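You operate a simulated robot arm through the tools that you are given. There is no shell and no other tool. Be economical: measure what you need, move in short steps, check, and stop when the job is done.

Carry out the task below with a simulated robot arm. There is one attempt and no reset: what you move stays moved.

## Task
Fetch the glue pot and set it on the blue plate.

The check looks at the end state, three seconds after you hand in, the way a careful person would. Anything else that was tipped, shoved, dropped, spilled or broken makes it a failure.

## Robot
A 7-joint arm with a two-finger parallel gripper, fixed in place. Base frame: the origin is at the foot of the arm, x ahead of it, y to its left, z up; the work surface is at about z = 0. Lengths are in m, angles in rad, forces in N, time in s.
With the tool pointing down near the work surface it reaches from about 0.22 to 0.58 m from the base axis. Its first joint turns from -1.152 to 1.152 rad. Payload 2.5 kg.
Tool frame: the origin (TCP) lies between the finger pads and is the grasp point; the fingertips stand 0.023 m ahead of it; z points along the fingers, y is the line along which they close. Largest opening 0.094 m; finger width 0.038, thickness 0.01; the body of the gripper, 0.054 by 0.096 m, starts 0.039 m behind the TCP.
Orientation is that of the tool frame in the base frame, as [roll, pitch, yaw] about the fixed x, y, z axes, in that order (R = Rz(yaw) Ry(pitch) Rx(roll)). With the fingers straight down and closing along the base's y, the tool's x points along the base's -x, its y along +y and its z along -z.

## Interface
- The arm moves only by the tool move_arm. Its argument "increments" is a list that holds one entry, the list of rows, each a list of 7 numbers: the shift along the base's x, y, z in m, then the turn, a rotation vector about the base's x, y, z in rad, then the finger opening in m, from 0 to 0.094. In form: [[[x, y, z, rx, ry, rz, claw], ...]]. A call has 1 to 12 rows; each row shifts and turns the commanded pose from where the row before left it. A row lasts 0.2 s, in which the tool goes at most 0.05 m and 0.15 rad; a call with a longer step from one row to the next is refused whole, and so is a gripper value outside its range. A pose out of reach is approached as far as the arm can. The call stops where the force on the tool passes 40 N (or 10 N more than at its start, if that is more) or the arm is blocked; 0.2 s more then pass. Each finger travels about 0.108 m/s and halts on what it meets, pressing with about 28 N; the grip force reading is that of the motor and also rises with nothing between the fingers. The clock runs only during rows and for 0.2 s after the last one: add rows that do not move to give the fingers time. It gives the time, the measured TCP pose, the force on the tool (base axes), the opening and the grip force at its end, in the units of the frame above (readings bear some noise).
- Cameras (640 x 400 px; columns grow to the right, rows downward): "scene" is fixed at [0.0868, -0.3895, 0.551]; the picture's right is [0.96, -0.28, 0.00], its down [-0.15, -0.51, -0.84] and it looks along [0.24, 0.81, -0.54] (base axes); focal length 316 px, centre (320, 200). "wrist" rides on the gripper at [0.086, 0.016, -0.075] in the tool frame; the picture's right is [-0.18, 0.98, 0.00], its down [-0.58, -0.11, -0.81] and it looks along [-0.79, -0.15, 0.59] (tool axes); focal length 243 px, centre (320, 200). There is no depth. A picture from a camera that has moved, and an enlarged one, comes with that camera's place and axes in the base frame and with its lens. The place of the scene camera against the robot may be out by one fixed shift of up to 0.012 m in any direction.
- get_image(camera): a new picture of that camera. It takes no simulated time.
- close_up(camera, box): a new picture of the part [left, top, right, bottom] of that camera's present view, enlarged. It takes no simulated time.
- finish_job(): hands the job in; it is judged then, once.

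Go step by step. Nothing tells you positions but the pictures and the camera data: compare them with the known pose of the tool, close in by small moves and look again before you grip or let go. The budget is 90 turns and 46 pictures, counting those below and the enlarged ones. Unless the task says otherwise, let go and move clear before handing in, and close with one line.

The tools are called after "Request:" by a JSON object that holds its "name" and its "arguments". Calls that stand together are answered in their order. move_arm: Moves the arm, as the interface text tells. Its arguments: {"type":"object","properties":{"increments":{"type":"array"}},"required":["increments"]} The other tools are called the same way: get_image (camera) takes a picture; close_up (camera, box) takes an enlarged picture of a part of a camera's view; finish_job () hands the job in.

At the start:

```text
time_s: 0.0
tool_pos: [0.2293, 0.2484, 0.2547]
tool_rot: [-3.14, -0.001, 3.141]
contact_force: [0.2, -0.6, -0.3]
opening: 0.0941
grip_force: 0.0
```

scene: 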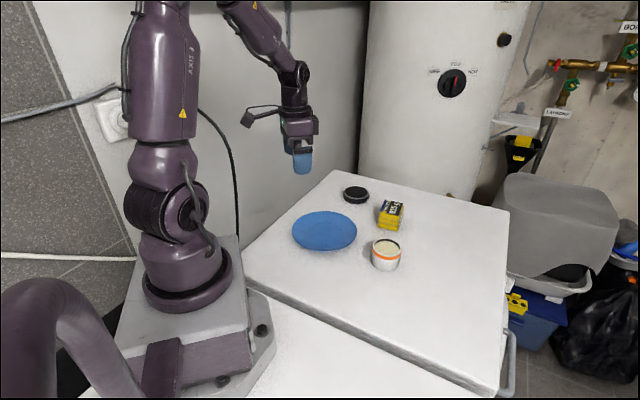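
wrist: 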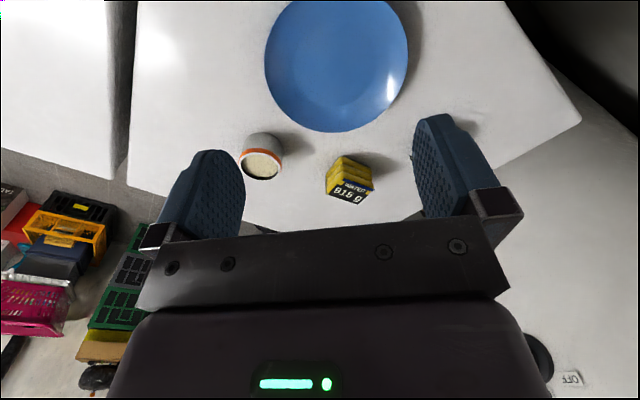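

I see a blue plate, a white pot with an orange band (probably the glue pot), a yellow box and a black round object. I'll enlarge the view to confirm which is which.

Request:
{"name": "close_up", "arguments": {"camera": "scene", "box": [270, 170, 430, 280]}}

Request:
{"name": "close_up", "arguments": {"camera": "wrist", "box": [220, 100, 400, 220]}}

```text
3.64 times, centred on (350, 225) of scene
camera zoom: at [0.0868, -0.3895, 0.551], right [0.96, -0.28, 0.0], down [-0.15, -0.51, -0.84], along [0.24, 0.81, -0.54], focal length 1148 px, centre (211, 109)
```

zoom: 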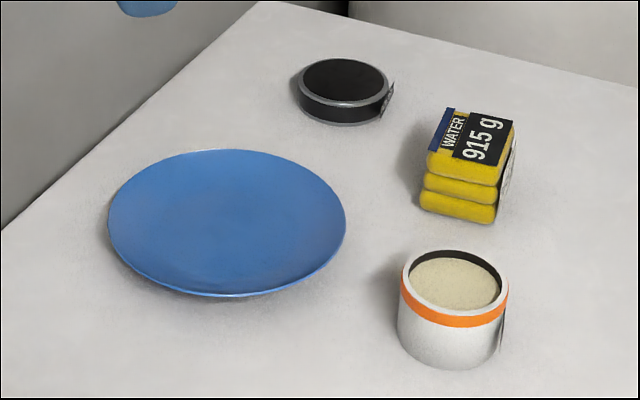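

```text
3.33 times, centred on (310, 160) of wrist
camera zoom: at [0.1425, 0.2647, 0.3278], right [0.18, 0.98, 0.0], down [0.58, -0.11, 0.81], along [0.79, -0.15, -0.59], focal length 809 px, centre (353, 333)
```

zoom: 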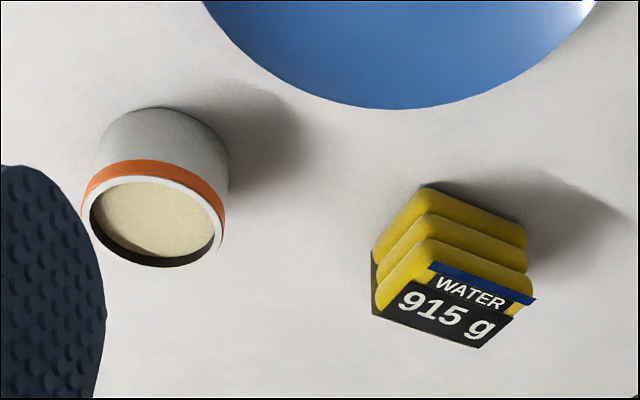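

The cream-filled pot is near (0.40, 0.12), the plate near (0.29, 0.265), the yellow pack near (0.467, 0.228) and the black tin near (0.45, 0.416). Each has a tag facing away from me, so I'll swing the wrist camera round to the far side at height to read the tags before choosing.

Request:
{"name": "move_arm", "arguments": {"increments": [[[0.0225, -0.0167, 0, 0, 0, 0.145, 0.094], [0.0225, -0.0167, 0, 0, 0, 0.145, 0.094], [0.0225, -0.0167, 0, 0, 0, 0.145, 0.094], [0.0225, -0.0167, 0, 0, 0, 0.145, 0.094], [0.0225, -0.0167, 0, 0, 0, 0.145, 0.094], [0.0225, -0.0167, 0, 0, 0, 0.145, 0.094], [0.0225, -0.0167, 0, 0, 0, 0.145, 0.094], [0.0225, -0.0167, 0, 0, 0, 0.145, 0.094], [0.0225, -0.0167, 0, 0, 0, 0.145, 0.094], [0.0225, -0.0167, 0, 0, 0, 0.145, 0.094], [0.0225, -0.0167, 0, 0, 0, 0.145, 0.094], [0.0225, -0.0167, 0, 0, 0, 0.145, 0.094]]]}}

```text
time_s: 2.6
tool_pos: [0.4982, 0.0486, 0.2553]
tool_rot: [-3.14, 0.0, -1.395]
contact_force: [0.3, -0.3, 0.1]
opening: 0.0939
grip_force: 0.1
```

The arm is above the far right of the table and has turned 1.74 rad. I'll turn it a little further and take a picture.

Request:
{"name": "move_arm", "arguments": {"increments": [[[0, 0, -0.01, 0, 0, 0.14, 0.094], [0, 0, -0.01, 0, 0, 0.14, 0.094], [0, 0, -0.01, 0, 0, 0.14, 0.094], [0, 0, -0.01, 0, 0, 0.14, 0.094], [0, 0, 0, 0, 0, 0.14, 0.094]]]}}

Request:
{"name": "get_image", "arguments": {"camera": "wrist"}}

```text
time_s: 3.8
tool_pos: [0.4984, 0.0482, 0.2135]
tool_rot: [3.141, 0.0, -0.698]
contact_force: [0.8, 0.0, 0.3]
opening: 0.0939
grip_force: 0.1
```

```text
41 pictures are left
camera wrist: at [0.5547, -0.0194, 0.2873], right [-0.77, -0.63, 0.0], down [-0.38, 0.46, 0.81], along [-0.51, 0.62, -0.59], focal length 243 px, centre (320, 200)
```

wrist: 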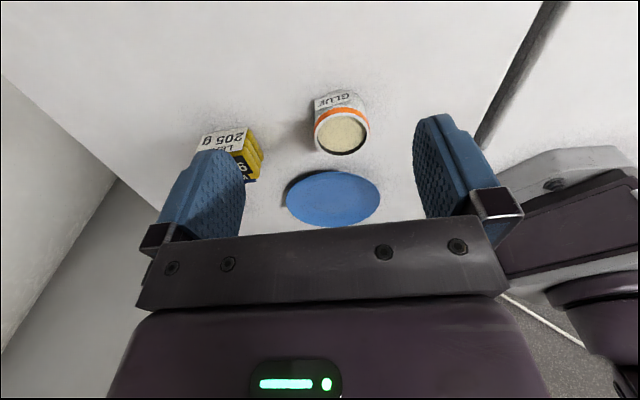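

The pot's tag appears to read "GLUE". I'll enlarge it to read the rest.

Request:
{"name": "close_up", "arguments": {"camera": "wrist", "box": [190, 70, 390, 195]}}

```text
3.20 times, centred on (290, 132) of wrist
camera zoom: at [0.5547, -0.0194, 0.2873], right [-0.77, -0.63, 0.0], down [-0.38, 0.46, 0.81], along [-0.51, 0.62, -0.59], focal length 776 px, centre (416, 416)
```

zoom: 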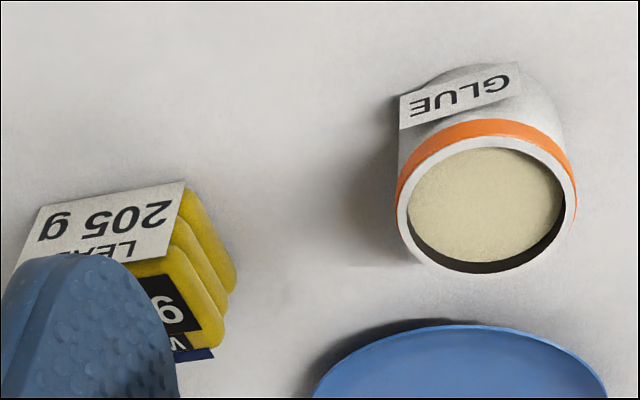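

The tag confirms it is the glue pot, at about (0.410, 0.115) and roughly 0.04 m tall. I'll turn the gripper back so it closes along y, clear of the tag, and hover above the pot.

Request:
{"name": "move_arm", "arguments": {"increments": [[[-0.0074, 0.0057, 0, 0, 0, -0.144, 0.094], [-0.0074, 0.0057, 0, 0, 0, -0.144, 0.094], [-0.0074, 0.0057, 0, 0, 0, -0.144, 0.094], [-0.0074, 0.0057, 0, 0, 0, -0.144, 0.094], [-0.0074, 0.0057, 0, 0, 0, -0.144, 0.094], [-0.0074, 0.0057, 0, 0, 0, -0.144, 0.094], [-0.0074, 0.0057, 0, 0, 0, -0.144, 0.094], [-0.0074, 0.0057, 0, 0, 0, -0.144, 0.094], [-0.0074, 0.0057, 0, 0, 0, -0.144, 0.094], [-0.0074, 0.0057, 0, 0, 0, -0.144, 0.094], [-0.0074, 0.0057, 0, 0, 0, -0.144, 0.094], [-0.0074, 0.0057, 0, 0, 0, -0.144, 0.094]]]}}

Request:
{"name": "move_arm", "arguments": {"increments": [[[0, 0, -0.012, 0, 0, -0.143, 0.094], [0, 0, -0.012, 0, 0, -0.143, 0.094], [0, 0, -0.012, 0, 0, -0.143, 0.094], [0, 0, -0.012, 0, 0, -0.143, 0.094], [0, 0, -0.012, 0, 0, -0.143, 0.094], [0, 0, 0, 0, 0, 0, 0.094]]]}}

Request:
{"name": "get_image", "arguments": {"camera": "wrist"}}

Request:
{"name": "get_image", "arguments": {"camera": "scene"}}

```text
time_s: 6.4
tool_pos: [0.4101, 0.1164, 0.2143]
tool_rot: [3.141, 0.002, -2.431]
contact_force: [-1.0, -0.2, 0.6]
opening: 0.0937
grip_force: 0.0
```

```text
time_s: 7.8
tool_pos: [0.409, 0.1146, 0.153]
tool_rot: [-3.141, 0.0, 3.137]
contact_force: [-0.9, 0.4, -0.2]
opening: 0.094
grip_force: 0.0
```

```text
39 pictures are left
camera wrist: at [0.3238, 0.1332, 0.2273], right [0.19, 0.98, 0.0], down [0.58, -0.11, 0.81], along [0.79, -0.15, -0.59], focal length 243 px, centre (320, 200)
```

wrist: 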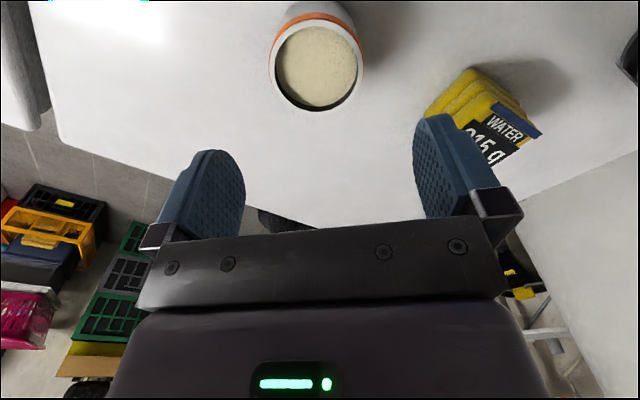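

```text
38 pictures are left
```

scene: 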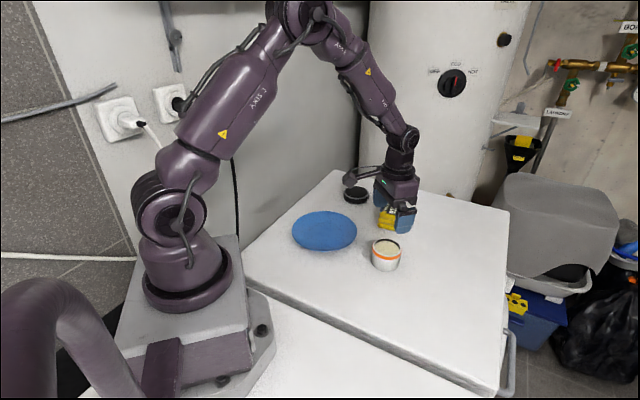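

The tool is centred over the pot, with the rim at about (0.406, 0.115) and 0.067 m wide. I'll go down partway and look again.

Request:
{"name": "move_arm", "arguments": {"increments": [[[-0.003, 0, -0.02, 0, 0, 0, 0.094], [0, 0, -0.02, 0, 0, 0, 0.094], [0, 0, -0.02, 0, 0, 0, 0.094], [0, 0, -0.01, 0, 0, 0, 0.094], [0, 0, 0, 0, 0, 0, 0.094]]]}}

Request:
{"name": "get_image", "arguments": {"camera": "wrist"}}

Request:
{"name": "close_up", "arguments": {"camera": "scene", "box": [310, 170, 470, 280]}}

```text
time_s: 9.0
tool_pos: [0.4077, 0.1157, 0.0835]
tool_rot: [-3.142, 0.0, 3.14]
contact_force: [0.1, -0.1, -0.5]
opening: 0.0939
grip_force: 0.1
```

```text
37 pictures are left
camera wrist: at [0.3211, 0.1327, 0.1579], right [0.19, 0.98, 0.0], down [0.58, -0.11, 0.81], along [0.79, -0.15, -0.59], focal length 243 px, centre (320, 200)
```

wrist: 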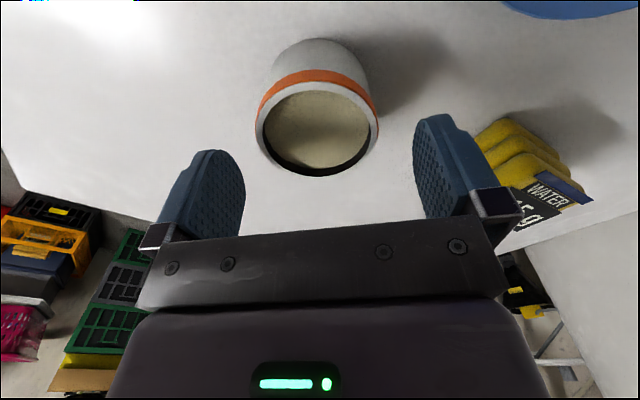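

```text
3.64 times, centred on (390, 225) of scene
camera zoom: at [0.0868, -0.3895, 0.551], right [0.96, -0.28, 0.0], down [-0.15, -0.51, -0.84], along [0.24, 0.81, -0.54], focal length 1148 px, centre (66, 109)
```

zoom: 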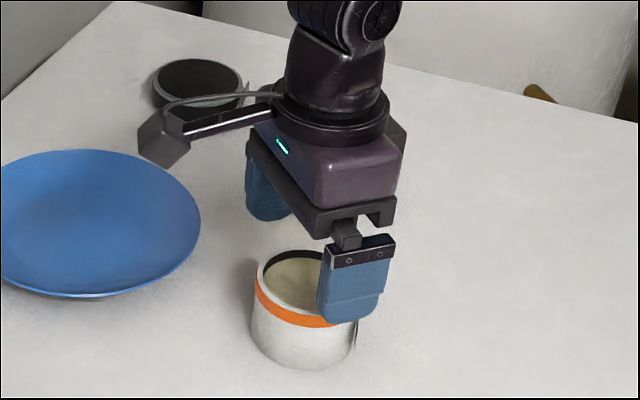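

Still centred: the pot is at (0.404, 0.115) with its rim at z ≈ 0.047. I'll lower to the grasp height and close gently.

Request:
{"name": "move_arm", "arguments": {"increments": [[[-0.003, 0, -0.0125, 0, 0, 0, 0.094], [0, 0, -0.0125, 0, 0, 0, 0.094], [0, 0, -0.0125, 0, 0, 0, 0.094], [0, 0, -0.012, 0, 0, 0, 0.094], [0, 0, 0, 0, 0, 0, 0.094]]]}}

Request:
{"name": "get_image", "arguments": {"camera": "wrist"}}

```text
time_s: 10.2
tool_pos: [0.4031, 0.1159, 0.0342]
tool_rot: [3.141, -0.002, 3.139]
contact_force: [0.1, 0.0, -0.3]
opening: 0.0939
grip_force: 0.0
```

```text
35 pictures are left
camera wrist: at [0.3178, 0.1329, 0.1085], right [0.19, 0.98, 0.0], down [0.58, -0.11, 0.81], along [0.79, -0.15, -0.59], focal length 243 px, centre (320, 200)
```

wrist: 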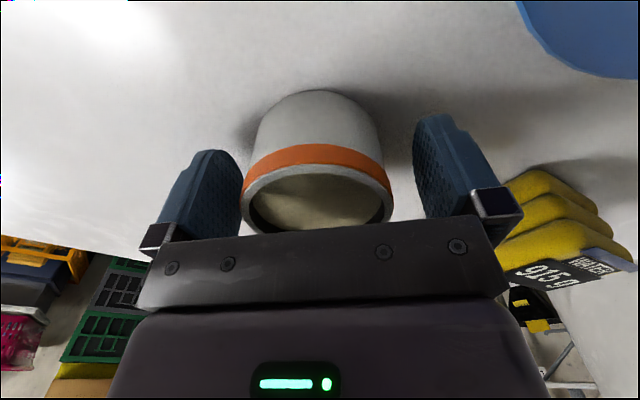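

The fingers straddle the pot, so I'm closing on it.

Request:
{"name": "move_arm", "arguments": {"increments": [[[0, 0, 0, 0, 0, 0, 0.08], [0, 0, 0, 0, 0, 0, 0.072], [0, 0, 0, 0, 0, 0, 0.066], [0, 0, 0, 0, 0, 0, 0.058], [0, 0, 0, 0, 0, 0, 0.05], [0, 0, 0, 0, 0, 0, 0.05]]]}}

```text
time_s: 11.6
tool_pos: [0.403, 0.1159, 0.0348]
tool_rot: [-3.14, -0.001, 3.14]
contact_force: [0.4, -0.9, -0.1]
opening: 0.0674
grip_force: 28.0
```

The fingers halted at 0.067 m with full grip force, so the pot is held. I'll lift it slowly.

Request:
{"name": "move_arm", "arguments": {"increments": [[[0, 0, 0.005, 0, 0, 0, 0.05], [0, 0, 0.01, 0, 0, 0, 0.05], [0, 0, 0.015, 0, 0, 0, 0.05], [0, 0, 0.015, 0, 0, 0, 0.05], [0, 0, 0.015, 0, 0, 0, 0.05], [0, 0, 0.01, 0, 0, 0, 0.05], [0, 0, 0.005, 0, 0, 0, 0.05], [0, 0, 0, 0, 0, 0, 0.05]]]}}

Request:
{"name": "get_image", "arguments": {"camera": "wrist"}}

Request:
{"name": "get_image", "arguments": {"camera": "scene"}}

```text
time_s: 13.4
tool_pos: [0.4041, 0.1158, 0.1101]
tool_rot: [3.141, 0.0, 3.141]
contact_force: [-0.2, -0.9, -2.9]
opening: 0.0672
grip_force: 27.9
```

```text
34 pictures are left
camera wrist: at [0.3176, 0.1327, 0.1835], right [0.19, 0.98, 0.0], down [0.58, -0.11, 0.81], along [0.79, -0.15, -0.59], focal length 243 px, centre (320, 200)
```

wrist: 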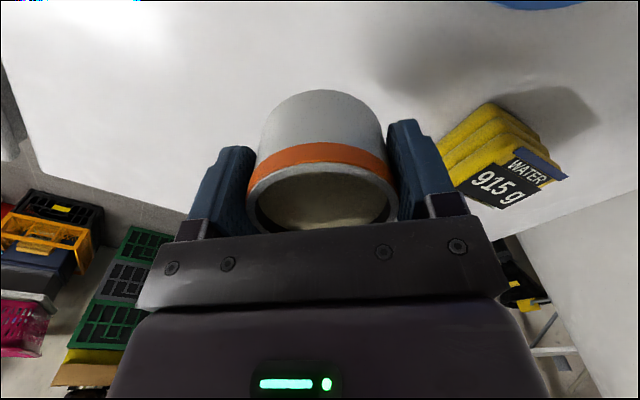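

```text
33 pictures are left
```

scene: 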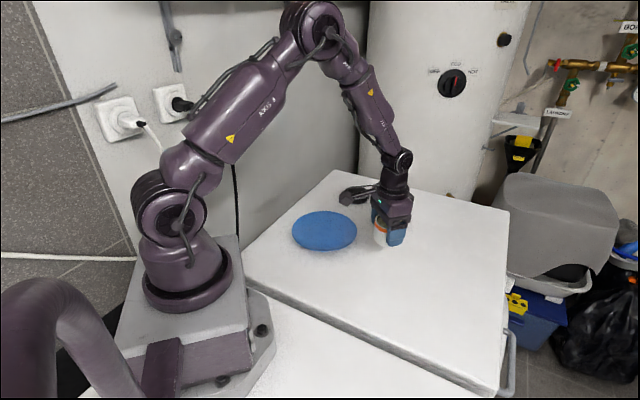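

The pot is held level. I'll carry it smoothly to above the plate centre at about (0.290, 0.261).

Request:
{"name": "move_arm", "arguments": {"increments": [[[-0.003, 0.004, 0.003, 0, 0, 0, 0.05], [-0.008, 0.01, 0.005, 0, 0, 0, 0.05], [-0.012, 0.0155, 0.005, 0, 0, 0, 0.05], [-0.015, 0.019, 0, 0, 0, 0, 0.05], [-0.015, 0.019, 0, 0, 0, 0, 0.05], [-0.015, 0.019, 0, 0, 0, 0, 0.05], [-0.015, 0.019, 0, 0, 0, 0, 0.05], [-0.012, 0.0155, 0, 0, 0, 0, 0.05], [-0.01, 0.013, 0, 0, 0, 0, 0.05], [-0.006, 0.008, 0, 0, 0, 0, 0.05], [-0.003, 0.003, 0, 0, 0, 0, 0.05], [0, 0, 0, 0, 0, 0, 0.05]]]}}

Request:
{"name": "get_image", "arguments": {"camera": "wrist"}}

Request:
{"name": "close_up", "arguments": {"camera": "scene", "box": [250, 160, 410, 270]}}

```text
time_s: 16.0
tool_pos: [0.2905, 0.2606, 0.1233]
tool_rot: [-3.14, 0.0, 3.14]
contact_force: [-0.4, 1.0, -3.2]
opening: 0.0674
grip_force: 28.5
```

```text
32 pictures are left
camera wrist: at [0.2038, 0.2783, 0.196], right [0.19, 0.98, 0.0], down [0.58, -0.11, 0.81], along [0.79, -0.15, -0.59], focal length 243 px, centre (320, 200)
```

wrist: 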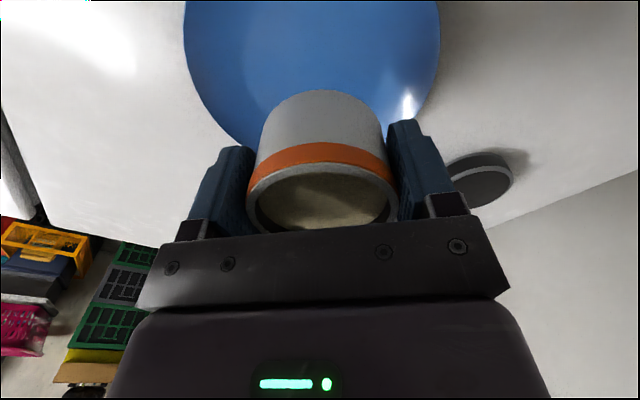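

```text
3.64 times, centred on (330, 215) of scene
camera zoom: at [0.0868, -0.3895, 0.551], right [0.96, -0.28, 0.0], down [-0.15, -0.51, -0.84], along [0.24, 0.81, -0.54], focal length 1148 px, centre (284, 146)
```

zoom: 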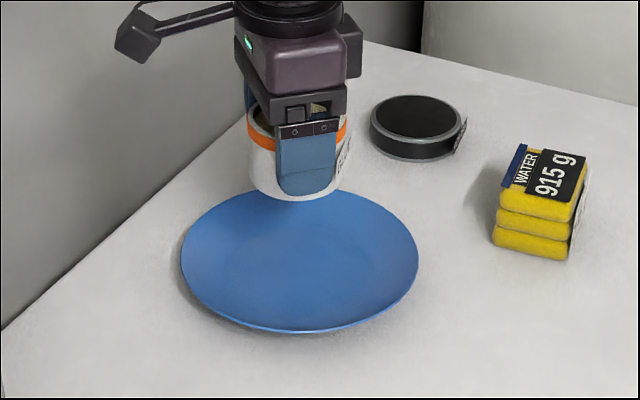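

The pot is over the plate, and my refined centre is about (0.294, 0.259). I'll lower to just above the plate and check from the side.

Request:
{"name": "move_arm", "arguments": {"increments": [[[0.003, -0.002, -0.01, 0, 0, 0, 0.05], [0, 0, -0.015, 0, 0, 0, 0.05], [0, 0, -0.015, 0, 0, 0, 0.05], [0, 0, -0.015, 0, 0, 0, 0.05], [0, 0, -0.008, 0, 0, 0, 0.05], [0, 0, 0, 0, 0, 0, 0.05]]]}}

Request:
{"name": "close_up", "arguments": {"camera": "scene", "box": [250, 160, 410, 270]}}

Request:
{"name": "get_image", "arguments": {"camera": "wrist"}}

```text
time_s: 17.4
tool_pos: [0.2924, 0.2593, 0.0572]
tool_rot: [-3.14, 0.001, 3.141]
contact_force: [0.3, 0.1, -3.2]
opening: 0.0675
grip_force: 27.9
```

```text
3.64 times, centred on (330, 215) of scene
camera zoom: at [0.0868, -0.3895, 0.551], right [0.96, -0.28, 0.0], down [-0.15, -0.51, -0.84], along [0.24, 0.81, -0.54], focal length 1148 px, centre (284, 146)
```

zoom: 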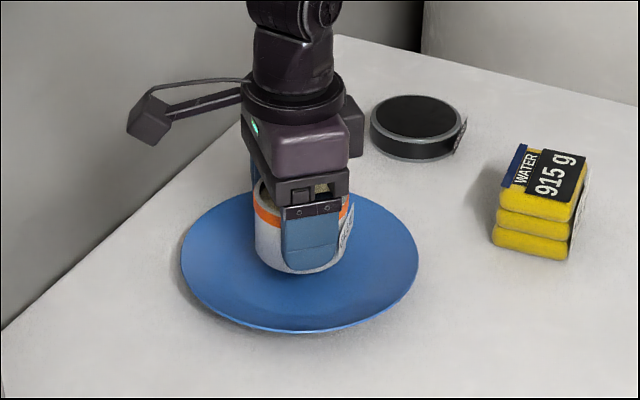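

```text
29 pictures are left
camera wrist: at [0.2067, 0.2761, 0.1326], right [0.19, 0.98, 0.0], down [0.58, -0.11, 0.81], along [0.79, -0.15, -0.59], focal length 243 px, centre (320, 200)
```

wrist: 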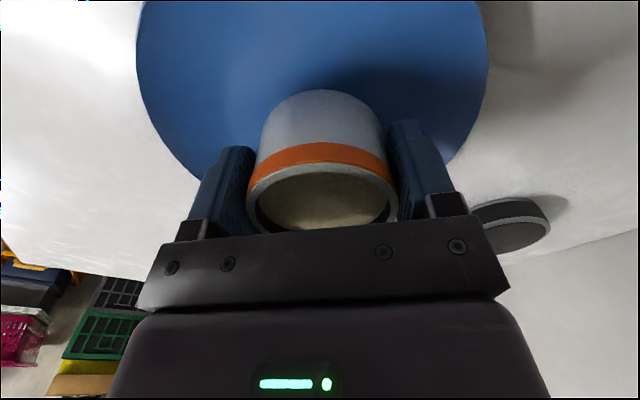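

The pot is centred, with its base about 0.01 m above the plate. I'll lower it in tiny steps while watching the force.

Request:
{"name": "move_arm", "arguments": {"increments": [[[0, 0, -0.003, 0, 0, 0, 0.05], [0, 0, -0.002, 0, 0, 0, 0.05], [0, 0, -0.002, 0, 0, 0, 0.05], [0, 0, 0, 0, 0, 0, 0.05]]]}}

```text
time_s: 18.4
tool_pos: [0.2917, 0.2593, 0.0522]
tool_rot: [3.141, 0.0, 3.139]
contact_force: [0.1, 0.2, -2.3]
opening: 0.0673
grip_force: 27.7
```

No contact yet, so I'll continue down.

Request:
{"name": "move_arm", "arguments": {"increments": [[[0, 0, -0.002, 0, 0, 0, 0.05], [0, 0, -0.001, 0, 0, 0, 0.05], [0, 0, 0, 0, 0, 0, 0.05]]]}}

```text
time_s: 19.2
tool_pos: [0.2925, 0.2589, 0.0499]
tool_rot: [3.141, 0.001, 3.14]
contact_force: [-0.2, 0.5, -2.0]
opening: 0.0676
grip_force: 28.2
```

Still free.

Request:
{"name": "move_arm", "arguments": {"increments": [[[0, 0, -0.0015, 0, 0, 0, 0.05], [0, 0, -0.0015, 0, 0, 0, 0.05], [0, 0, 0, 0, 0, 0, 0.05]]]}}

Request:
{"name": "close_up", "arguments": {"camera": "scene", "box": [280, 200, 370, 262]}}

```text
time_s: 20.0
tool_pos: [0.2928, 0.2591, 0.0445]
tool_rot: [3.141, 0.0, 3.138]
contact_force: [-0.8, -0.4, -2.0]
opening: 0.0674
grip_force: 28.2
```

```text
6.45 times, centred on (325, 231) of scene
camera zoom: at [0.0868, -0.3895, 0.551], right [0.96, -0.28, 0.0], down [-0.15, -0.51, -0.84], along [0.24, 0.81, -0.54], focal length 2037 px, centre (288, 0)
```

zoom: 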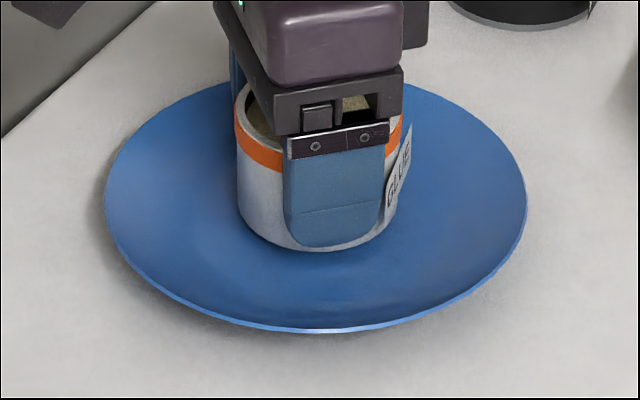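

It is nearly down, with no contact force yet. I'll take 1 mm steps.

Request:
{"name": "move_arm", "arguments": {"increments": [[[0, 0, -0.001, 0, 0, 0, 0.05], [0, 0, -0.001, 0, 0, 0, 0.05], [0, 0, 0, 0, 0, 0, 0.05]]]}}

```text
time_s: 20.8
tool_pos: [0.2927, 0.2598, 0.0441]
tool_rot: [3.141, 0.0, 3.14]
contact_force: [0.4, 0.2, -2.8]
opening: 0.0673
grip_force: 27.4
```

No contact yet; continuing.

Request:
{"name": "move_arm", "arguments": {"increments": [[[0, 0, -0.001, 0, 0, 0, 0.05], [0, 0, -0.001, 0, 0, 0, 0.05], [0, 0, 0, 0, 0, 0, 0.05]]]}}

```text
time_s: 21.6
tool_pos: [0.2931, 0.2593, 0.0426]
tool_rot: [-3.141, -0.002, 3.14]
contact_force: [0.4, -0.4, -3.2]
opening: 0.0674
grip_force: 27.9
```

Still hanging free.

Request:
{"name": "move_arm", "arguments": {"increments": [[[0, 0, -0.001, 0, 0, 0, 0.05], [0, 0, -0.001, 0, 0, 0, 0.05], [0, 0, 0, 0, 0, 0, 0.05]]]}}

```text
time_s: 22.4
tool_pos: [0.2935, 0.2583, 0.0416]
tool_rot: [3.141, 0.001, 3.14]
contact_force: [-6.3, -5.6, 22.3]
opening: 0.0677
grip_force: 28.1
```

The pot has touched the plate, with an upward force of about 22 N. I'll ease up slightly to unload it before releasing.

Request:
{"name": "move_arm", "arguments": {"increments": [[[0, 0, 0.0008, 0, 0, 0, 0.05], [0, 0, 0, 0, 0, 0, 0.05]]]}}

Request:
{"name": "close_up", "arguments": {"camera": "scene", "box": [250, 160, 410, 270]}}

```text
time_s: 23.0
tool_pos: [0.2931, 0.259, 0.0406]
tool_rot: [-3.141, -0.001, 3.14]
contact_force: [-3.2, -2.1, 10.8]
opening: 0.0675
grip_force: 28.8
```

```text
3.64 times, centred on (330, 215) of scene
camera zoom: at [0.0868, -0.3895, 0.551], right [0.96, -0.28, 0.0], down [-0.15, -0.51, -0.84], along [0.24, 0.81, -0.54], focal length 1148 px, centre (284, 146)
```

zoom: 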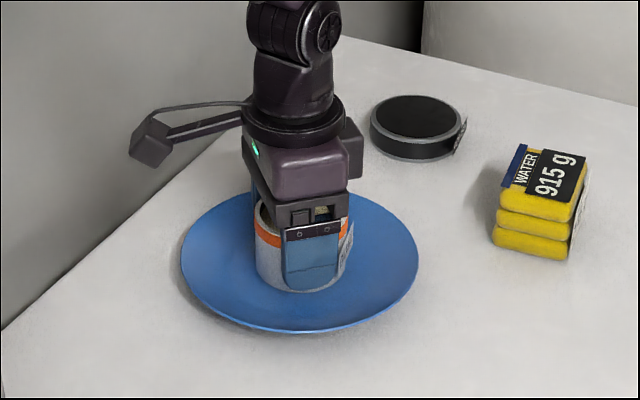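

It is seated near the plate centre. I'll ease up a touch more and open slowly.

Request:
{"name": "move_arm", "arguments": {"increments": [[[0, 0, 0.0006, 0, 0, 0, 0.05], [0, 0, 0, 0, 0, 0, 0.066], [0, 0, 0, 0, 0, 0, 0.07], [0, 0, 0, 0, 0, 0, 0.076], [0, 0, 0, 0, 0, 0, 0.084], [0, 0, 0, 0, 0, 0, 0.09], [0, 0, 0, 0, 0, 0, 0.09]]]}}

Request:
{"name": "get_image", "arguments": {"camera": "wrist"}}

```text
time_s: 24.6
tool_pos: [0.2926, 0.259, 0.0412]
tool_rot: [-3.141, 0.001, 3.14]
contact_force: [-0.2, -0.9, 1.2]
opening: 0.09
grip_force: 0.1
```

```text
26 pictures are left
camera wrist: at [0.2066, 0.2759, 0.1152], right [0.19, 0.98, 0.0], down [0.58, -0.11, 0.81], along [0.79, -0.15, -0.59], focal length 243 px, centre (320, 200)
```

wrist: 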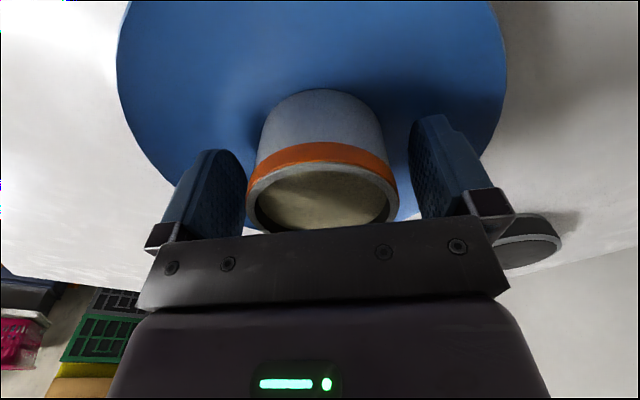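

The pot is released, with clear gaps on both sides. I'll rise straight up and check.

Request:
{"name": "move_arm", "arguments": {"increments": [[[0, 0, 0.008, 0, 0, 0, 0.09], [0, 0, 0.015, 0, 0, 0, 0.09], [0, 0, 0.02, 0, 0, 0, 0.09], [0, 0, 0.03, 0, 0, 0, 0.09], [0, 0, 0.04, 0, 0, 0, 0.09], [0, 0, 0.04, 0, 0, 0, 0.09], [0, 0, 0.03, 0, 0, 0, 0.09], [0, 0, 0, 0, 0, 0, 0.09]]]}}

Request:
{"name": "get_image", "arguments": {"camera": "wrist"}}

Request:
{"name": "close_up", "arguments": {"camera": "scene", "box": [250, 160, 410, 270]}}

```text
time_s: 26.4
tool_pos: [0.2922, 0.2595, 0.2259]
tool_rot: [-3.141, 0.001, 3.14]
contact_force: [0.1, -0.1, 0.1]
opening: 0.0899
grip_force: 0.1
```

```text
25 pictures are left
camera wrist: at [0.2068, 0.2768, 0.2991], right [0.19, 0.98, 0.0], down [0.58, -0.11, 0.81], along [0.79, -0.15, -0.59], focal length 243 px, centre (320, 200)
```

wrist: 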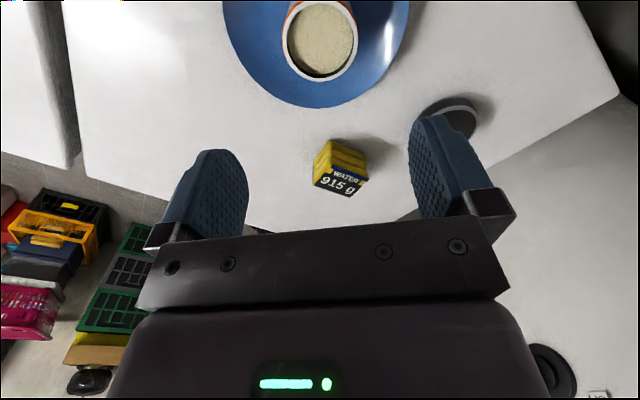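

```text
3.64 times, centred on (330, 215) of scene
camera zoom: at [0.0868, -0.3895, 0.551], right [0.96, -0.28, 0.0], down [-0.15, -0.51, -0.84], along [0.24, 0.81, -0.54], focal length 1148 px, centre (284, 146)
```

zoom: 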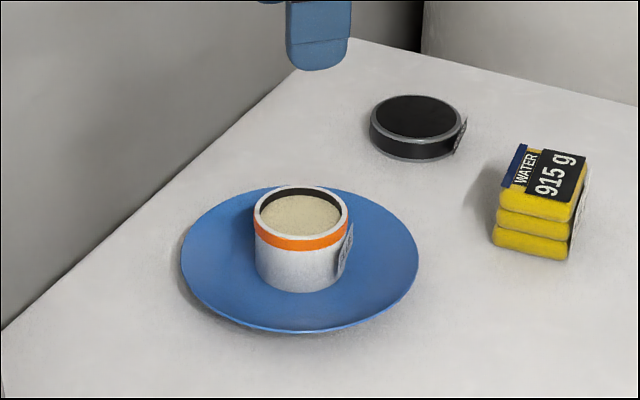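

The glue pot stands upright at the centre of the blue plate, nothing else has moved, and the arm is clear, so I'm handing in.

Request:
{"name": "finish_job", "arguments": {}}

```text
The job is handed in.
```

The glue pot is standing upright on the blue plate, released, with nothing else disturbed.
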